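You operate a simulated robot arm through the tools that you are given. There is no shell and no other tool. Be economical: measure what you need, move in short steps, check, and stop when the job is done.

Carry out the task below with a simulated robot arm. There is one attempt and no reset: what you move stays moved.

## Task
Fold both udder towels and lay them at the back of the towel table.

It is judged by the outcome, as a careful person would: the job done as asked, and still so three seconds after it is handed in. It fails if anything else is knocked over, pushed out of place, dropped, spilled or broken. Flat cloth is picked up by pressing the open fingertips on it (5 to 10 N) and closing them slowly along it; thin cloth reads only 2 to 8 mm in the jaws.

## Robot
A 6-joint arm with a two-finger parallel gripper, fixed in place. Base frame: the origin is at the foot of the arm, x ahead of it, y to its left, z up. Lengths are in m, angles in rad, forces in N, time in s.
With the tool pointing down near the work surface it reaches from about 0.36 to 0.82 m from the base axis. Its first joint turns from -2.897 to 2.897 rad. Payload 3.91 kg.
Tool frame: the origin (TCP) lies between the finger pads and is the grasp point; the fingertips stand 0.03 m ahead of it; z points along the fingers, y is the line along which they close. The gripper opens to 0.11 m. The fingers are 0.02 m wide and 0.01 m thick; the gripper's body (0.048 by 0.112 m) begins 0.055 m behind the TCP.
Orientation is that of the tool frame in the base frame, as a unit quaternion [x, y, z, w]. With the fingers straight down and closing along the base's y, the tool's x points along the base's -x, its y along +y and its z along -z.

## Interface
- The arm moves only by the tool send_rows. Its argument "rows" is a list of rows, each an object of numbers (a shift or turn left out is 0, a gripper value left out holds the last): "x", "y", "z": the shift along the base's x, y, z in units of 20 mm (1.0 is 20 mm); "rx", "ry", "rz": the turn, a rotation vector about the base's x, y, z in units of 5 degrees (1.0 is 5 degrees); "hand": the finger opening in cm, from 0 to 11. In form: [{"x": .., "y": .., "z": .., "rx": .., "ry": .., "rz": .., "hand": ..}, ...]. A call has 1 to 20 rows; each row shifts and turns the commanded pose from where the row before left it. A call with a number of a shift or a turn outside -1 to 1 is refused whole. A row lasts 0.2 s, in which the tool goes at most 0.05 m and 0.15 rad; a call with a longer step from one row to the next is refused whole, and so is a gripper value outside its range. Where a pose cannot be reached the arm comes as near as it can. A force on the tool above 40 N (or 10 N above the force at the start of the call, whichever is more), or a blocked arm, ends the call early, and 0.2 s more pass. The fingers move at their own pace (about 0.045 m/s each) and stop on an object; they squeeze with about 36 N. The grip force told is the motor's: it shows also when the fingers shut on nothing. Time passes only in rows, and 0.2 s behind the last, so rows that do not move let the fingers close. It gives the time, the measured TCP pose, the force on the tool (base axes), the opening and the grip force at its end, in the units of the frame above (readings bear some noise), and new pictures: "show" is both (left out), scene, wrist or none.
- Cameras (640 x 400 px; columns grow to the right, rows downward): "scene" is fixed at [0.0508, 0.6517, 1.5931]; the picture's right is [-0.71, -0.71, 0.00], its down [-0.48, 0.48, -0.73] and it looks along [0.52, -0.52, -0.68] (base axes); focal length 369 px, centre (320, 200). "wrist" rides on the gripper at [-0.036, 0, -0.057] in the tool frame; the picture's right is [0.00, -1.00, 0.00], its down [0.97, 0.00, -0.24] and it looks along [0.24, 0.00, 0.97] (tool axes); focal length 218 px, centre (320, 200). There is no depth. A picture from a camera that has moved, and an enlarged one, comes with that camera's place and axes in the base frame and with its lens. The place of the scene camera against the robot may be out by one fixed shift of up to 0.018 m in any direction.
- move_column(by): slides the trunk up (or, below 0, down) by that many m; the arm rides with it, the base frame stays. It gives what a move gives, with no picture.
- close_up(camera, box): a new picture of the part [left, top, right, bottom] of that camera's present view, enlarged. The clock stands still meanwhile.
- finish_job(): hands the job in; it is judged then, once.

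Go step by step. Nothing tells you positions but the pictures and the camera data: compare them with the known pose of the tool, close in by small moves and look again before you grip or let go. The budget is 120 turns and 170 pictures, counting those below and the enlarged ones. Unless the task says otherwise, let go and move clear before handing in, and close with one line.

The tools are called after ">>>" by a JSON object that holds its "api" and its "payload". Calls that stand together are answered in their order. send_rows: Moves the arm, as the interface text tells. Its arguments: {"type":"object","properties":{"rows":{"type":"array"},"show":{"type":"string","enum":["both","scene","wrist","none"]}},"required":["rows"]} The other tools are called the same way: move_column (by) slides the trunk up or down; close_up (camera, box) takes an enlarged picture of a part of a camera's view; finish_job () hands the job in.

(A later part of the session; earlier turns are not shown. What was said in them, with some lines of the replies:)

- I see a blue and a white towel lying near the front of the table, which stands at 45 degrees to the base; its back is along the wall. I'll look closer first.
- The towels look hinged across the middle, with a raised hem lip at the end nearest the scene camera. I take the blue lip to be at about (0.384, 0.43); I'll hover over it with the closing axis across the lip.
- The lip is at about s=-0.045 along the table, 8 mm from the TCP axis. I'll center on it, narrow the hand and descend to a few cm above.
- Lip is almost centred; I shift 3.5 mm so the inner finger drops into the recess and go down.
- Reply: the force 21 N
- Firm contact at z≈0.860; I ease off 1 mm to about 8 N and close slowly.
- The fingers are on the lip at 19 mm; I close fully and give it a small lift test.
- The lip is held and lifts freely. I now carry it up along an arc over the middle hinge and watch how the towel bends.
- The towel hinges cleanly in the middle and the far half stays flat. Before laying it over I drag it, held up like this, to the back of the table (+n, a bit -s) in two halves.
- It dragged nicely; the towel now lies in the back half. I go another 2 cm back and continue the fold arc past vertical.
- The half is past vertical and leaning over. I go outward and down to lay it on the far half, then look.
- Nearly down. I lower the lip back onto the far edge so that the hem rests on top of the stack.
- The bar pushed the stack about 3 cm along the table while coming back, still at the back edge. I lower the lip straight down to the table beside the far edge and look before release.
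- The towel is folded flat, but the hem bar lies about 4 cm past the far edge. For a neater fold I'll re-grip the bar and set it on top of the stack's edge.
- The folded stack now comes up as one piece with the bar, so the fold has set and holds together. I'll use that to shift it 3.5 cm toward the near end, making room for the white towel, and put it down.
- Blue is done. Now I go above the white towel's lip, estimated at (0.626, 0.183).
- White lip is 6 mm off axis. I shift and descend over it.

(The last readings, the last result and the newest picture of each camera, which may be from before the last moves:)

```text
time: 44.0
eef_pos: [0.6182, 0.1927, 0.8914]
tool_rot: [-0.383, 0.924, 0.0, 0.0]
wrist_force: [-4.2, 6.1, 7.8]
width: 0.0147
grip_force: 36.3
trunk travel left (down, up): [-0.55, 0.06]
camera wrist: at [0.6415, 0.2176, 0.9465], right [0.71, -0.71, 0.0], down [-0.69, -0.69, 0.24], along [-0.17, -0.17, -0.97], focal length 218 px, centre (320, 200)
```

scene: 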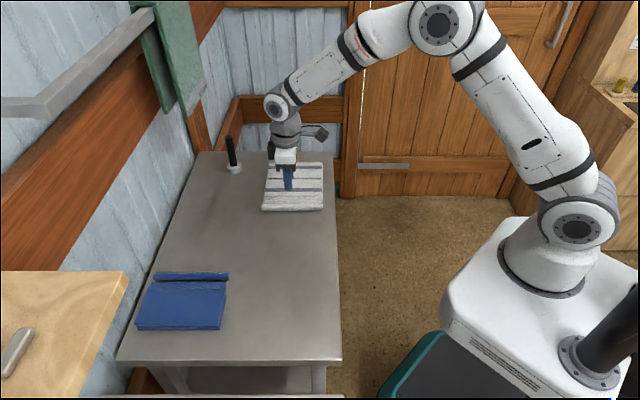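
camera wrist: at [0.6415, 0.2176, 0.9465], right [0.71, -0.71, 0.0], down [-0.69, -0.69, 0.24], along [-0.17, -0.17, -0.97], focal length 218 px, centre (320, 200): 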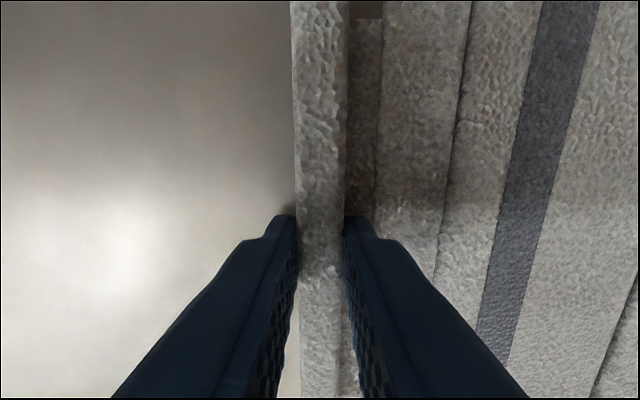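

Gripped like the blue one. Lift and start the same arc.

>>> {"api": "send_rows", "payload": {"rows": [{"z": 0.4}, {"z": 0.6}, {"z": 0.7}, {"x": 0.3, "y": -0.3, "z": 0.61}, {"x": 0.3, "y": -0.3, "z": 0.61}, {"x": 0.3, "y": -0.3, "z": 0.61}, {"x": 0.3, "y": -0.3, "z": 0.61}, {"x": 0.32, "y": -0.32, "z": 0.38}, {"x": 0.32, "y": -0.32, "z": 0.38}, {"x": 0.32, "y": -0.32, "z": 0.38}, {"x": 0.32, "y": -0.32, "z": 0.38}, {}]}}

```text
time: 46.6
eef_pos: [0.6677, 0.1433, 1.0036]
tool_rot: [-0.383, 0.924, 0.0, 0.0]
wrist_force: [-0.7, -0.2, -0.7]
width: 0.0145
grip_force: 35.9
trunk travel left (down, up): [-0.55, 0.06]
camera wrist: at [0.692, 0.1679, 1.059], right [0.71, -0.71, 0.0], down [-0.69, -0.69, 0.24], along [-0.17, -0.17, -0.97], focal length 218 px, centre (320, 200)
```

scene: 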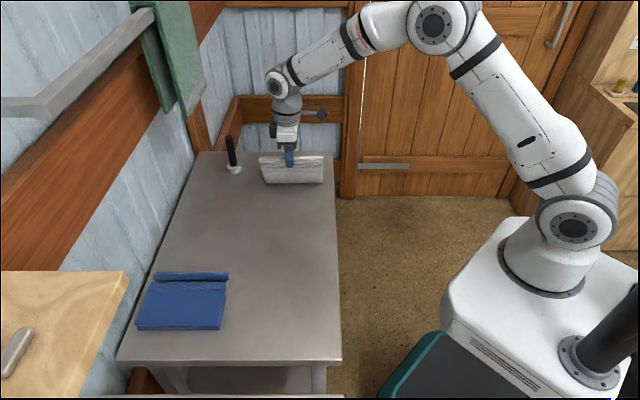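
wrist: 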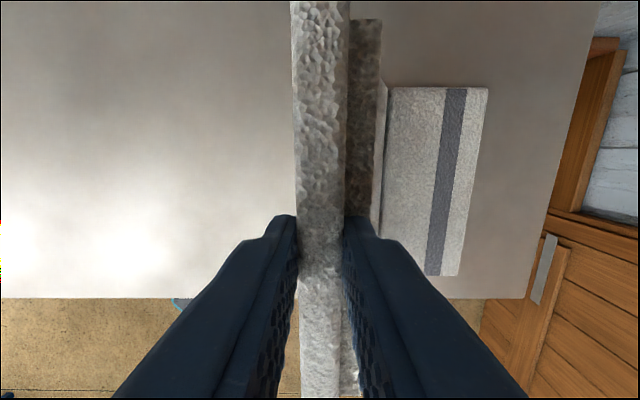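

Now drag it toward the back beside the blue towel, in two halves (target: fold line at s≈0.13, n≈0.77).

>>> {"api": "send_rows", "payload": {"rows": [{"x": -0.165, "y": 0.8}, {"x": -0.165, "y": 0.8}, {"x": -0.165, "y": 0.8}, {"x": -0.165, "y": 0.8}, {"x": -0.165, "y": 0.8}, {"x": -0.165, "y": 0.8}, {"x": -0.165, "y": 0.8}, {"x": -0.165, "y": 0.8}, {"x": -0.165, "y": 0.8}, {"x": -0.165, "y": 0.8}, {"x": -0.165, "y": 0.8}, {}]}}

```text
time: 49.2
eef_pos: [0.6327, 0.3193, 1.002]
tool_rot: [-0.383, 0.924, 0.0, 0.0]
wrist_force: [0.8, 0.4, 0.2]
width: 0.0147
grip_force: 35.5
trunk travel left (down, up): [-0.55, 0.06]
camera wrist: at [0.6572, 0.3439, 1.0587], right [0.71, -0.71, 0.0], down [-0.69, -0.69, 0.24], along [-0.17, -0.17, -0.97], focal length 218 px, centre (320, 200)
```

scene: 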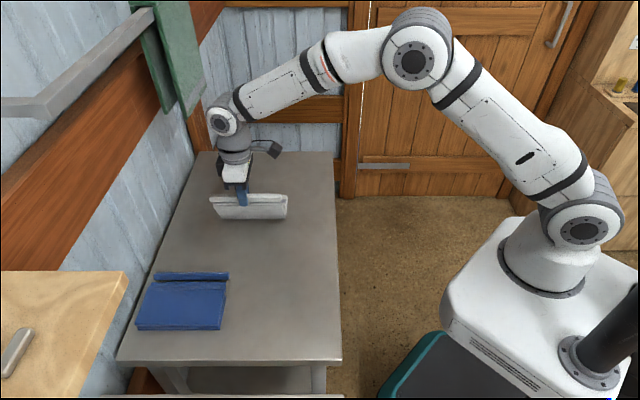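
wrist: 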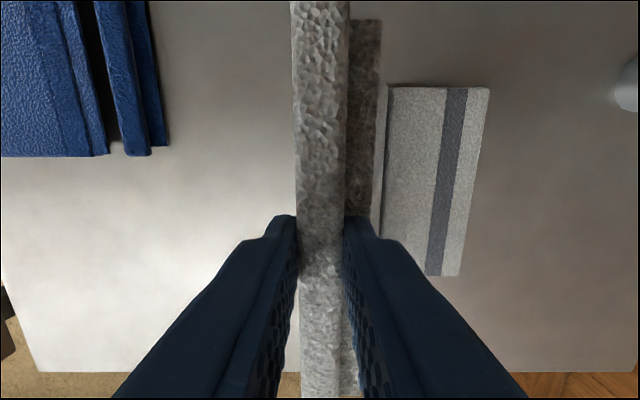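

>>> {"api": "send_rows", "payload": {"rows": [{"x": -0.165, "y": 0.8}, {"x": -0.165, "y": 0.8}, {"x": -0.165, "y": 0.8}, {"x": -0.165, "y": 0.8}, {"x": -0.165, "y": 0.8}, {"x": -0.165, "y": 0.8}, {"x": -0.165, "y": 0.8}, {"x": -0.165, "y": 0.8}, {"x": -0.165, "y": 0.8}, {"x": -0.165, "y": 0.8}, {"x": -0.165, "y": 0.8}, {}]}}

```text
time: 51.8
eef_pos: [0.5952, 0.4943, 1.0018]
tool_rot: [-0.383, 0.924, -0.001, 0.0]
wrist_force: [0.0, 0.2, 0.0]
width: 0.0149
grip_force: 36.2
trunk travel left (down, up): [-0.55, 0.06]
camera wrist: at [0.6197, 0.5199, 1.059], right [0.71, -0.71, 0.0], down [-0.69, -0.69, 0.24], along [-0.17, -0.17, -0.97], focal length 218 px, centre (320, 200)
```

scene: 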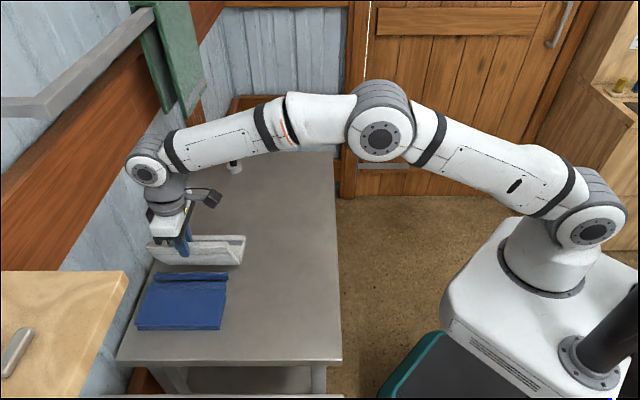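
wrist: 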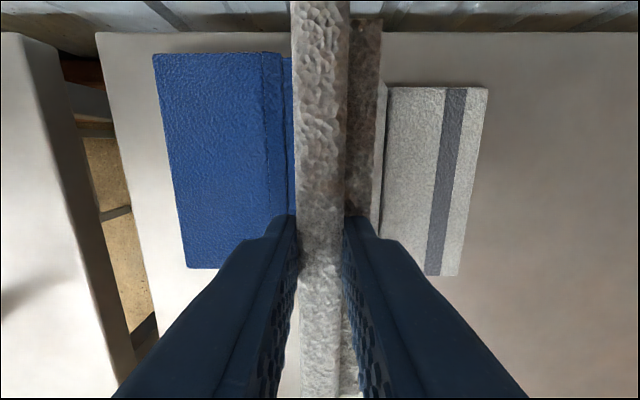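

Placed beside blue. Continue the fold arc.

>>> {"api": "send_rows", "payload": {"rows": [{"x": 0.424, "y": -0.424, "z": 0.18}, {"x": 0.424, "y": -0.424, "z": 0.18}, {"x": 0.424, "y": -0.424, "z": 0.18}, {"x": 0.424, "y": -0.424, "z": 0.18}, {"x": 0.424, "y": -0.424, "z": 0.18}, {"x": 0.434, "y": -0.434, "z": -0.22}, {"x": 0.434, "y": -0.434, "z": -0.22}, {"x": 0.434, "y": -0.434, "z": -0.22}, {"x": 0.434, "y": -0.434, "z": -0.22}, {"x": 0.434, "y": -0.434, "z": -0.22}, {"x": 0.434, "y": -0.434, "z": -0.22}, {"x": 0.434, "y": -0.434, "z": -0.22}, {"x": 0.32, "y": -0.32, "z": -0.46}, {"x": 0.32, "y": -0.32, "z": -0.46}, {"x": 0.32, "y": -0.32, "z": -0.46}, {"x": 0.2, "y": -0.2, "z": -0.46}, {}]}}

>>> {"api": "close_up", "payload": {"camera": "scene", "box": [120, 170, 300, 310]}}

```text
time: 55.4
eef_pos: [0.7222, 0.37, 0.9524]
tool_rot: [-0.383, 0.924, 0.001, 0.0]
wrist_force: [-0.3, 0.5, 0.7]
width: 0.0149
grip_force: 35.5
trunk travel left (down, up): [-0.55, 0.06]
camera wrist: at [0.7461, 0.3935, 1.0088], right [0.71, -0.71, 0.0], down [-0.69, -0.69, 0.24], along [-0.17, -0.17, -0.97], focal length 218 px, centre (320, 200)
```

scene: 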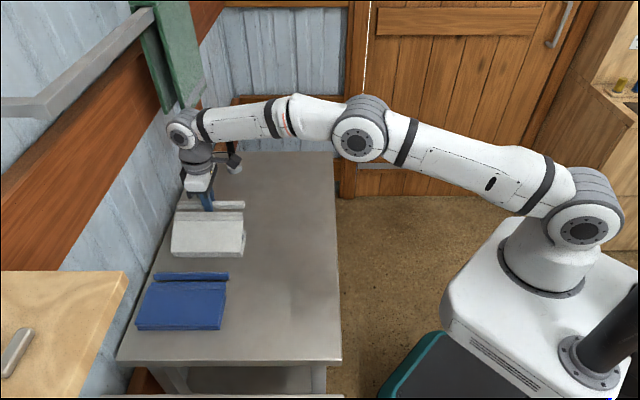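
wrist: 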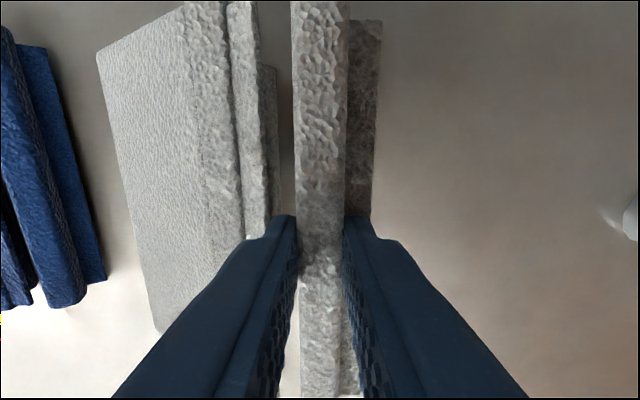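

```text
2.86 times, centred on (210, 240) of scene
camera zoom: at [0.0508, 0.6517, 1.5931], right [-0.71, -0.71, 0.0], down [-0.48, 0.48, -0.73], along [0.52, -0.52, -0.68], focal length 1055 px, centre (634, 86)
```

zoom: 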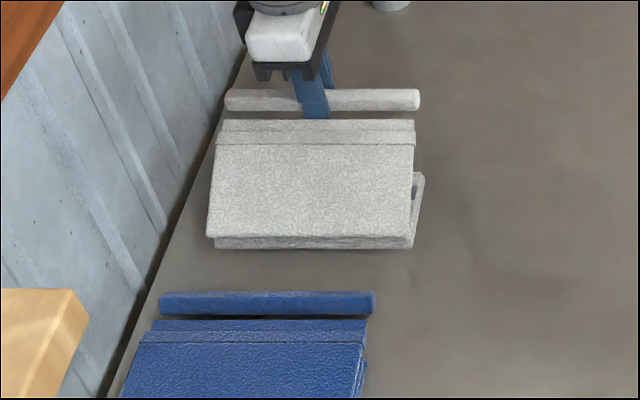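

>>> {"api": "send_rows", "payload": {"rows": [{"x": 0.08, "y": -0.08, "z": -0.4}, {"x": 0.08, "y": -0.08, "z": -0.4}, {"z": -0.4}, {"z": -0.4}, {"z": -0.4}, {"z": -0.4}, {"z": -0.2}, {}], "show": "wrist"}}

>>> {"api": "close_up", "payload": {"camera": "scene", "box": [120, 170, 300, 310]}}

```text
time: 57.2
eef_pos: [0.7253, 0.3645, 0.9016]
tool_rot: [-0.383, 0.924, 0.0, 0.0]
wrist_force: [1.4, -2.0, 3.2]
width: 0.0196
grip_force: 35.9
trunk travel left (down, up): [-0.55, 0.06]
camera wrist: at [0.7494, 0.3893, 0.9573], right [0.71, -0.71, 0.0], down [-0.69, -0.69, 0.24], along [-0.17, -0.17, -0.97], focal length 218 px, centre (320, 200)
```

wrist: 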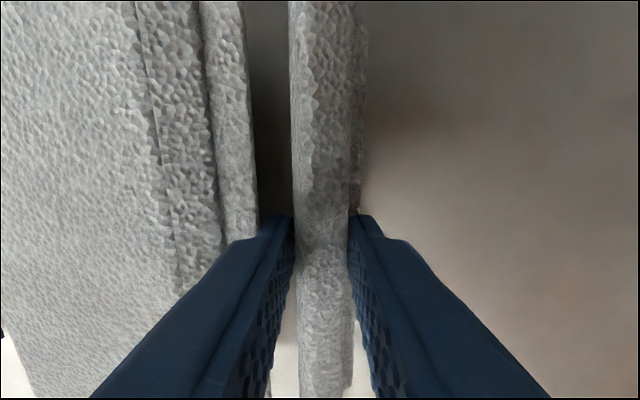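

```text
2.86 times, centred on (210, 240) of scene
camera zoom: at [0.0508, 0.6517, 1.5931], right [-0.71, -0.71, 0.0], down [-0.48, 0.48, -0.73], along [0.52, -0.52, -0.68], focal length 1055 px, centre (634, 86)
```

zoom: 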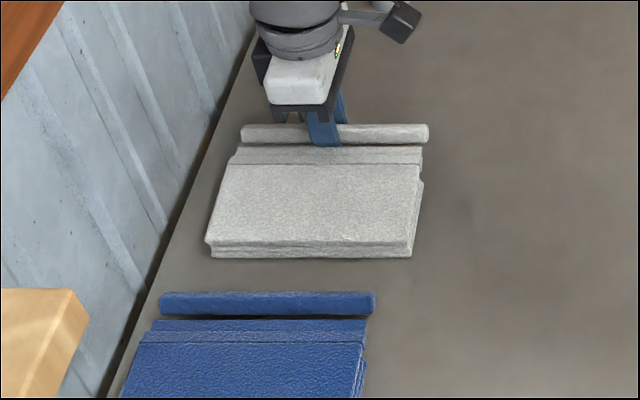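

Same flat fold. Lower the last bit, release and rise.

>>> {"api": "send_rows", "payload": {"rows": [{"z": -0.2}, {"z": -0.15}, {"hand": 2.2}, {"hand": 2.6}, {}, {"z": 0.4}, {"z": 0.8}, {"z": 1}, {"z": 1}, {"z": 1}, {"z": 1}, {"z": 1}, {}]}}

>>> {"api": "close_up", "payload": {"camera": "scene", "box": [110, 200, 290, 340]}}

```text
time: 60.0
eef_pos: [0.7253, 0.3652, 1.0187]
tool_rot: [-0.383, 0.924, 0.0, -0.001]
wrist_force: [0.8, -0.2, 0.7]
width: 0.0259
grip_force: 0.1
trunk travel left (down, up): [-0.55, 0.06]
camera wrist: at [0.7497, 0.3891, 1.0751], right [0.71, -0.71, 0.0], down [-0.69, -0.69, 0.24], along [-0.17, -0.17, -0.97], focal length 218 px, centre (320, 200)
```

scene: 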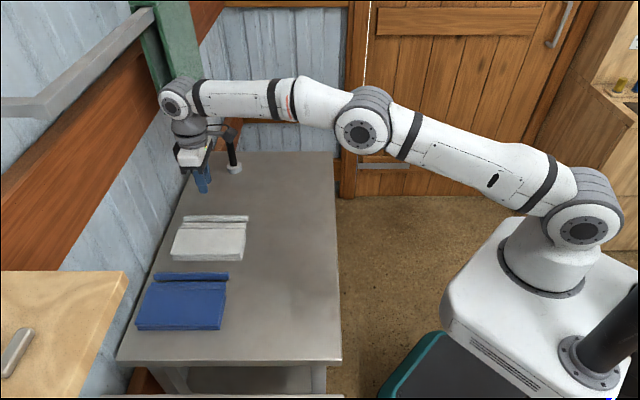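
wrist: 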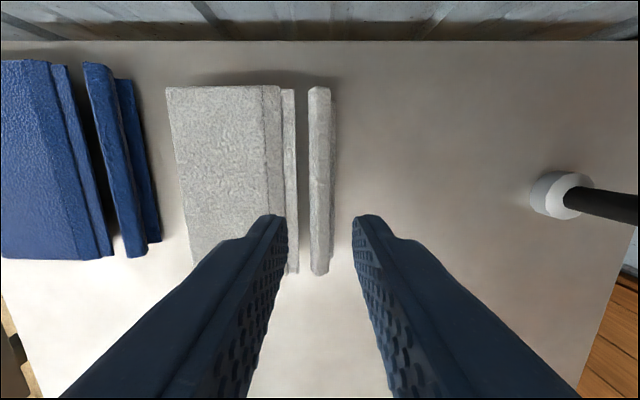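

```text
2.86 times, centred on (200, 270) of scene
camera zoom: at [0.0508, 0.6517, 1.5931], right [-0.71, -0.71, 0.0], down [-0.48, 0.48, -0.73], along [0.52, -0.52, -0.68], focal length 1055 px, centre (663, 0)
```

zoom: 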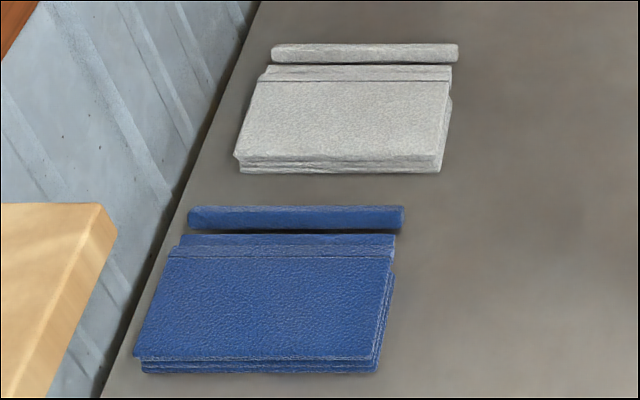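

Both towels lie folded along the back of the table. I retract clear of the wall.

>>> {"api": "send_rows", "payload": {"rows": [{"z": 0.8}, {"x": -0.6, "y": -0.6, "z": 0.7}, {"x": -0.7, "y": -0.7, "z": 0.7}, {"x": -0.7, "y": -0.7, "z": 0.7}, {"x": -0.7, "y": -0.7, "z": 0.7}, {"x": -0.7, "y": -0.7, "z": 0.7}, {"x": -0.7, "y": -0.7, "z": 0.5}, {"x": -0.7, "y": -0.7}, {"x": -0.7, "y": -0.7}, {}, {}, {}], "show": "scene"}}

```text
time: 62.6
eef_pos: [0.6138, 0.2557, 1.1135]
tool_rot: [-0.383, 0.924, 0.0, 0.0]
wrist_force: [0.3, 0.2, 0.3]
width: 0.026
grip_force: 0.1
trunk travel left (down, up): [-0.55, 0.06]
```

scene: 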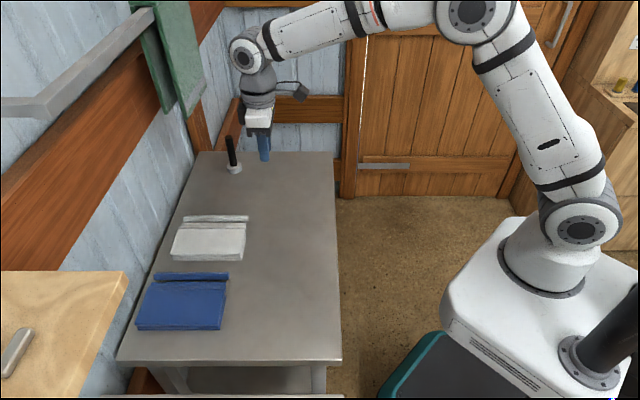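

The towels are folded at the back, nothing else has been disturbed and the arm is clear, so I hand in.

>>> {"api": "finish_job", "payload": {}}

```text
The job is handed in.
```

Both udder towels are folded in half and laid side by side along the back of the towel table. On each one the hem bar lies on the table, about 4 cm past the folded edge.
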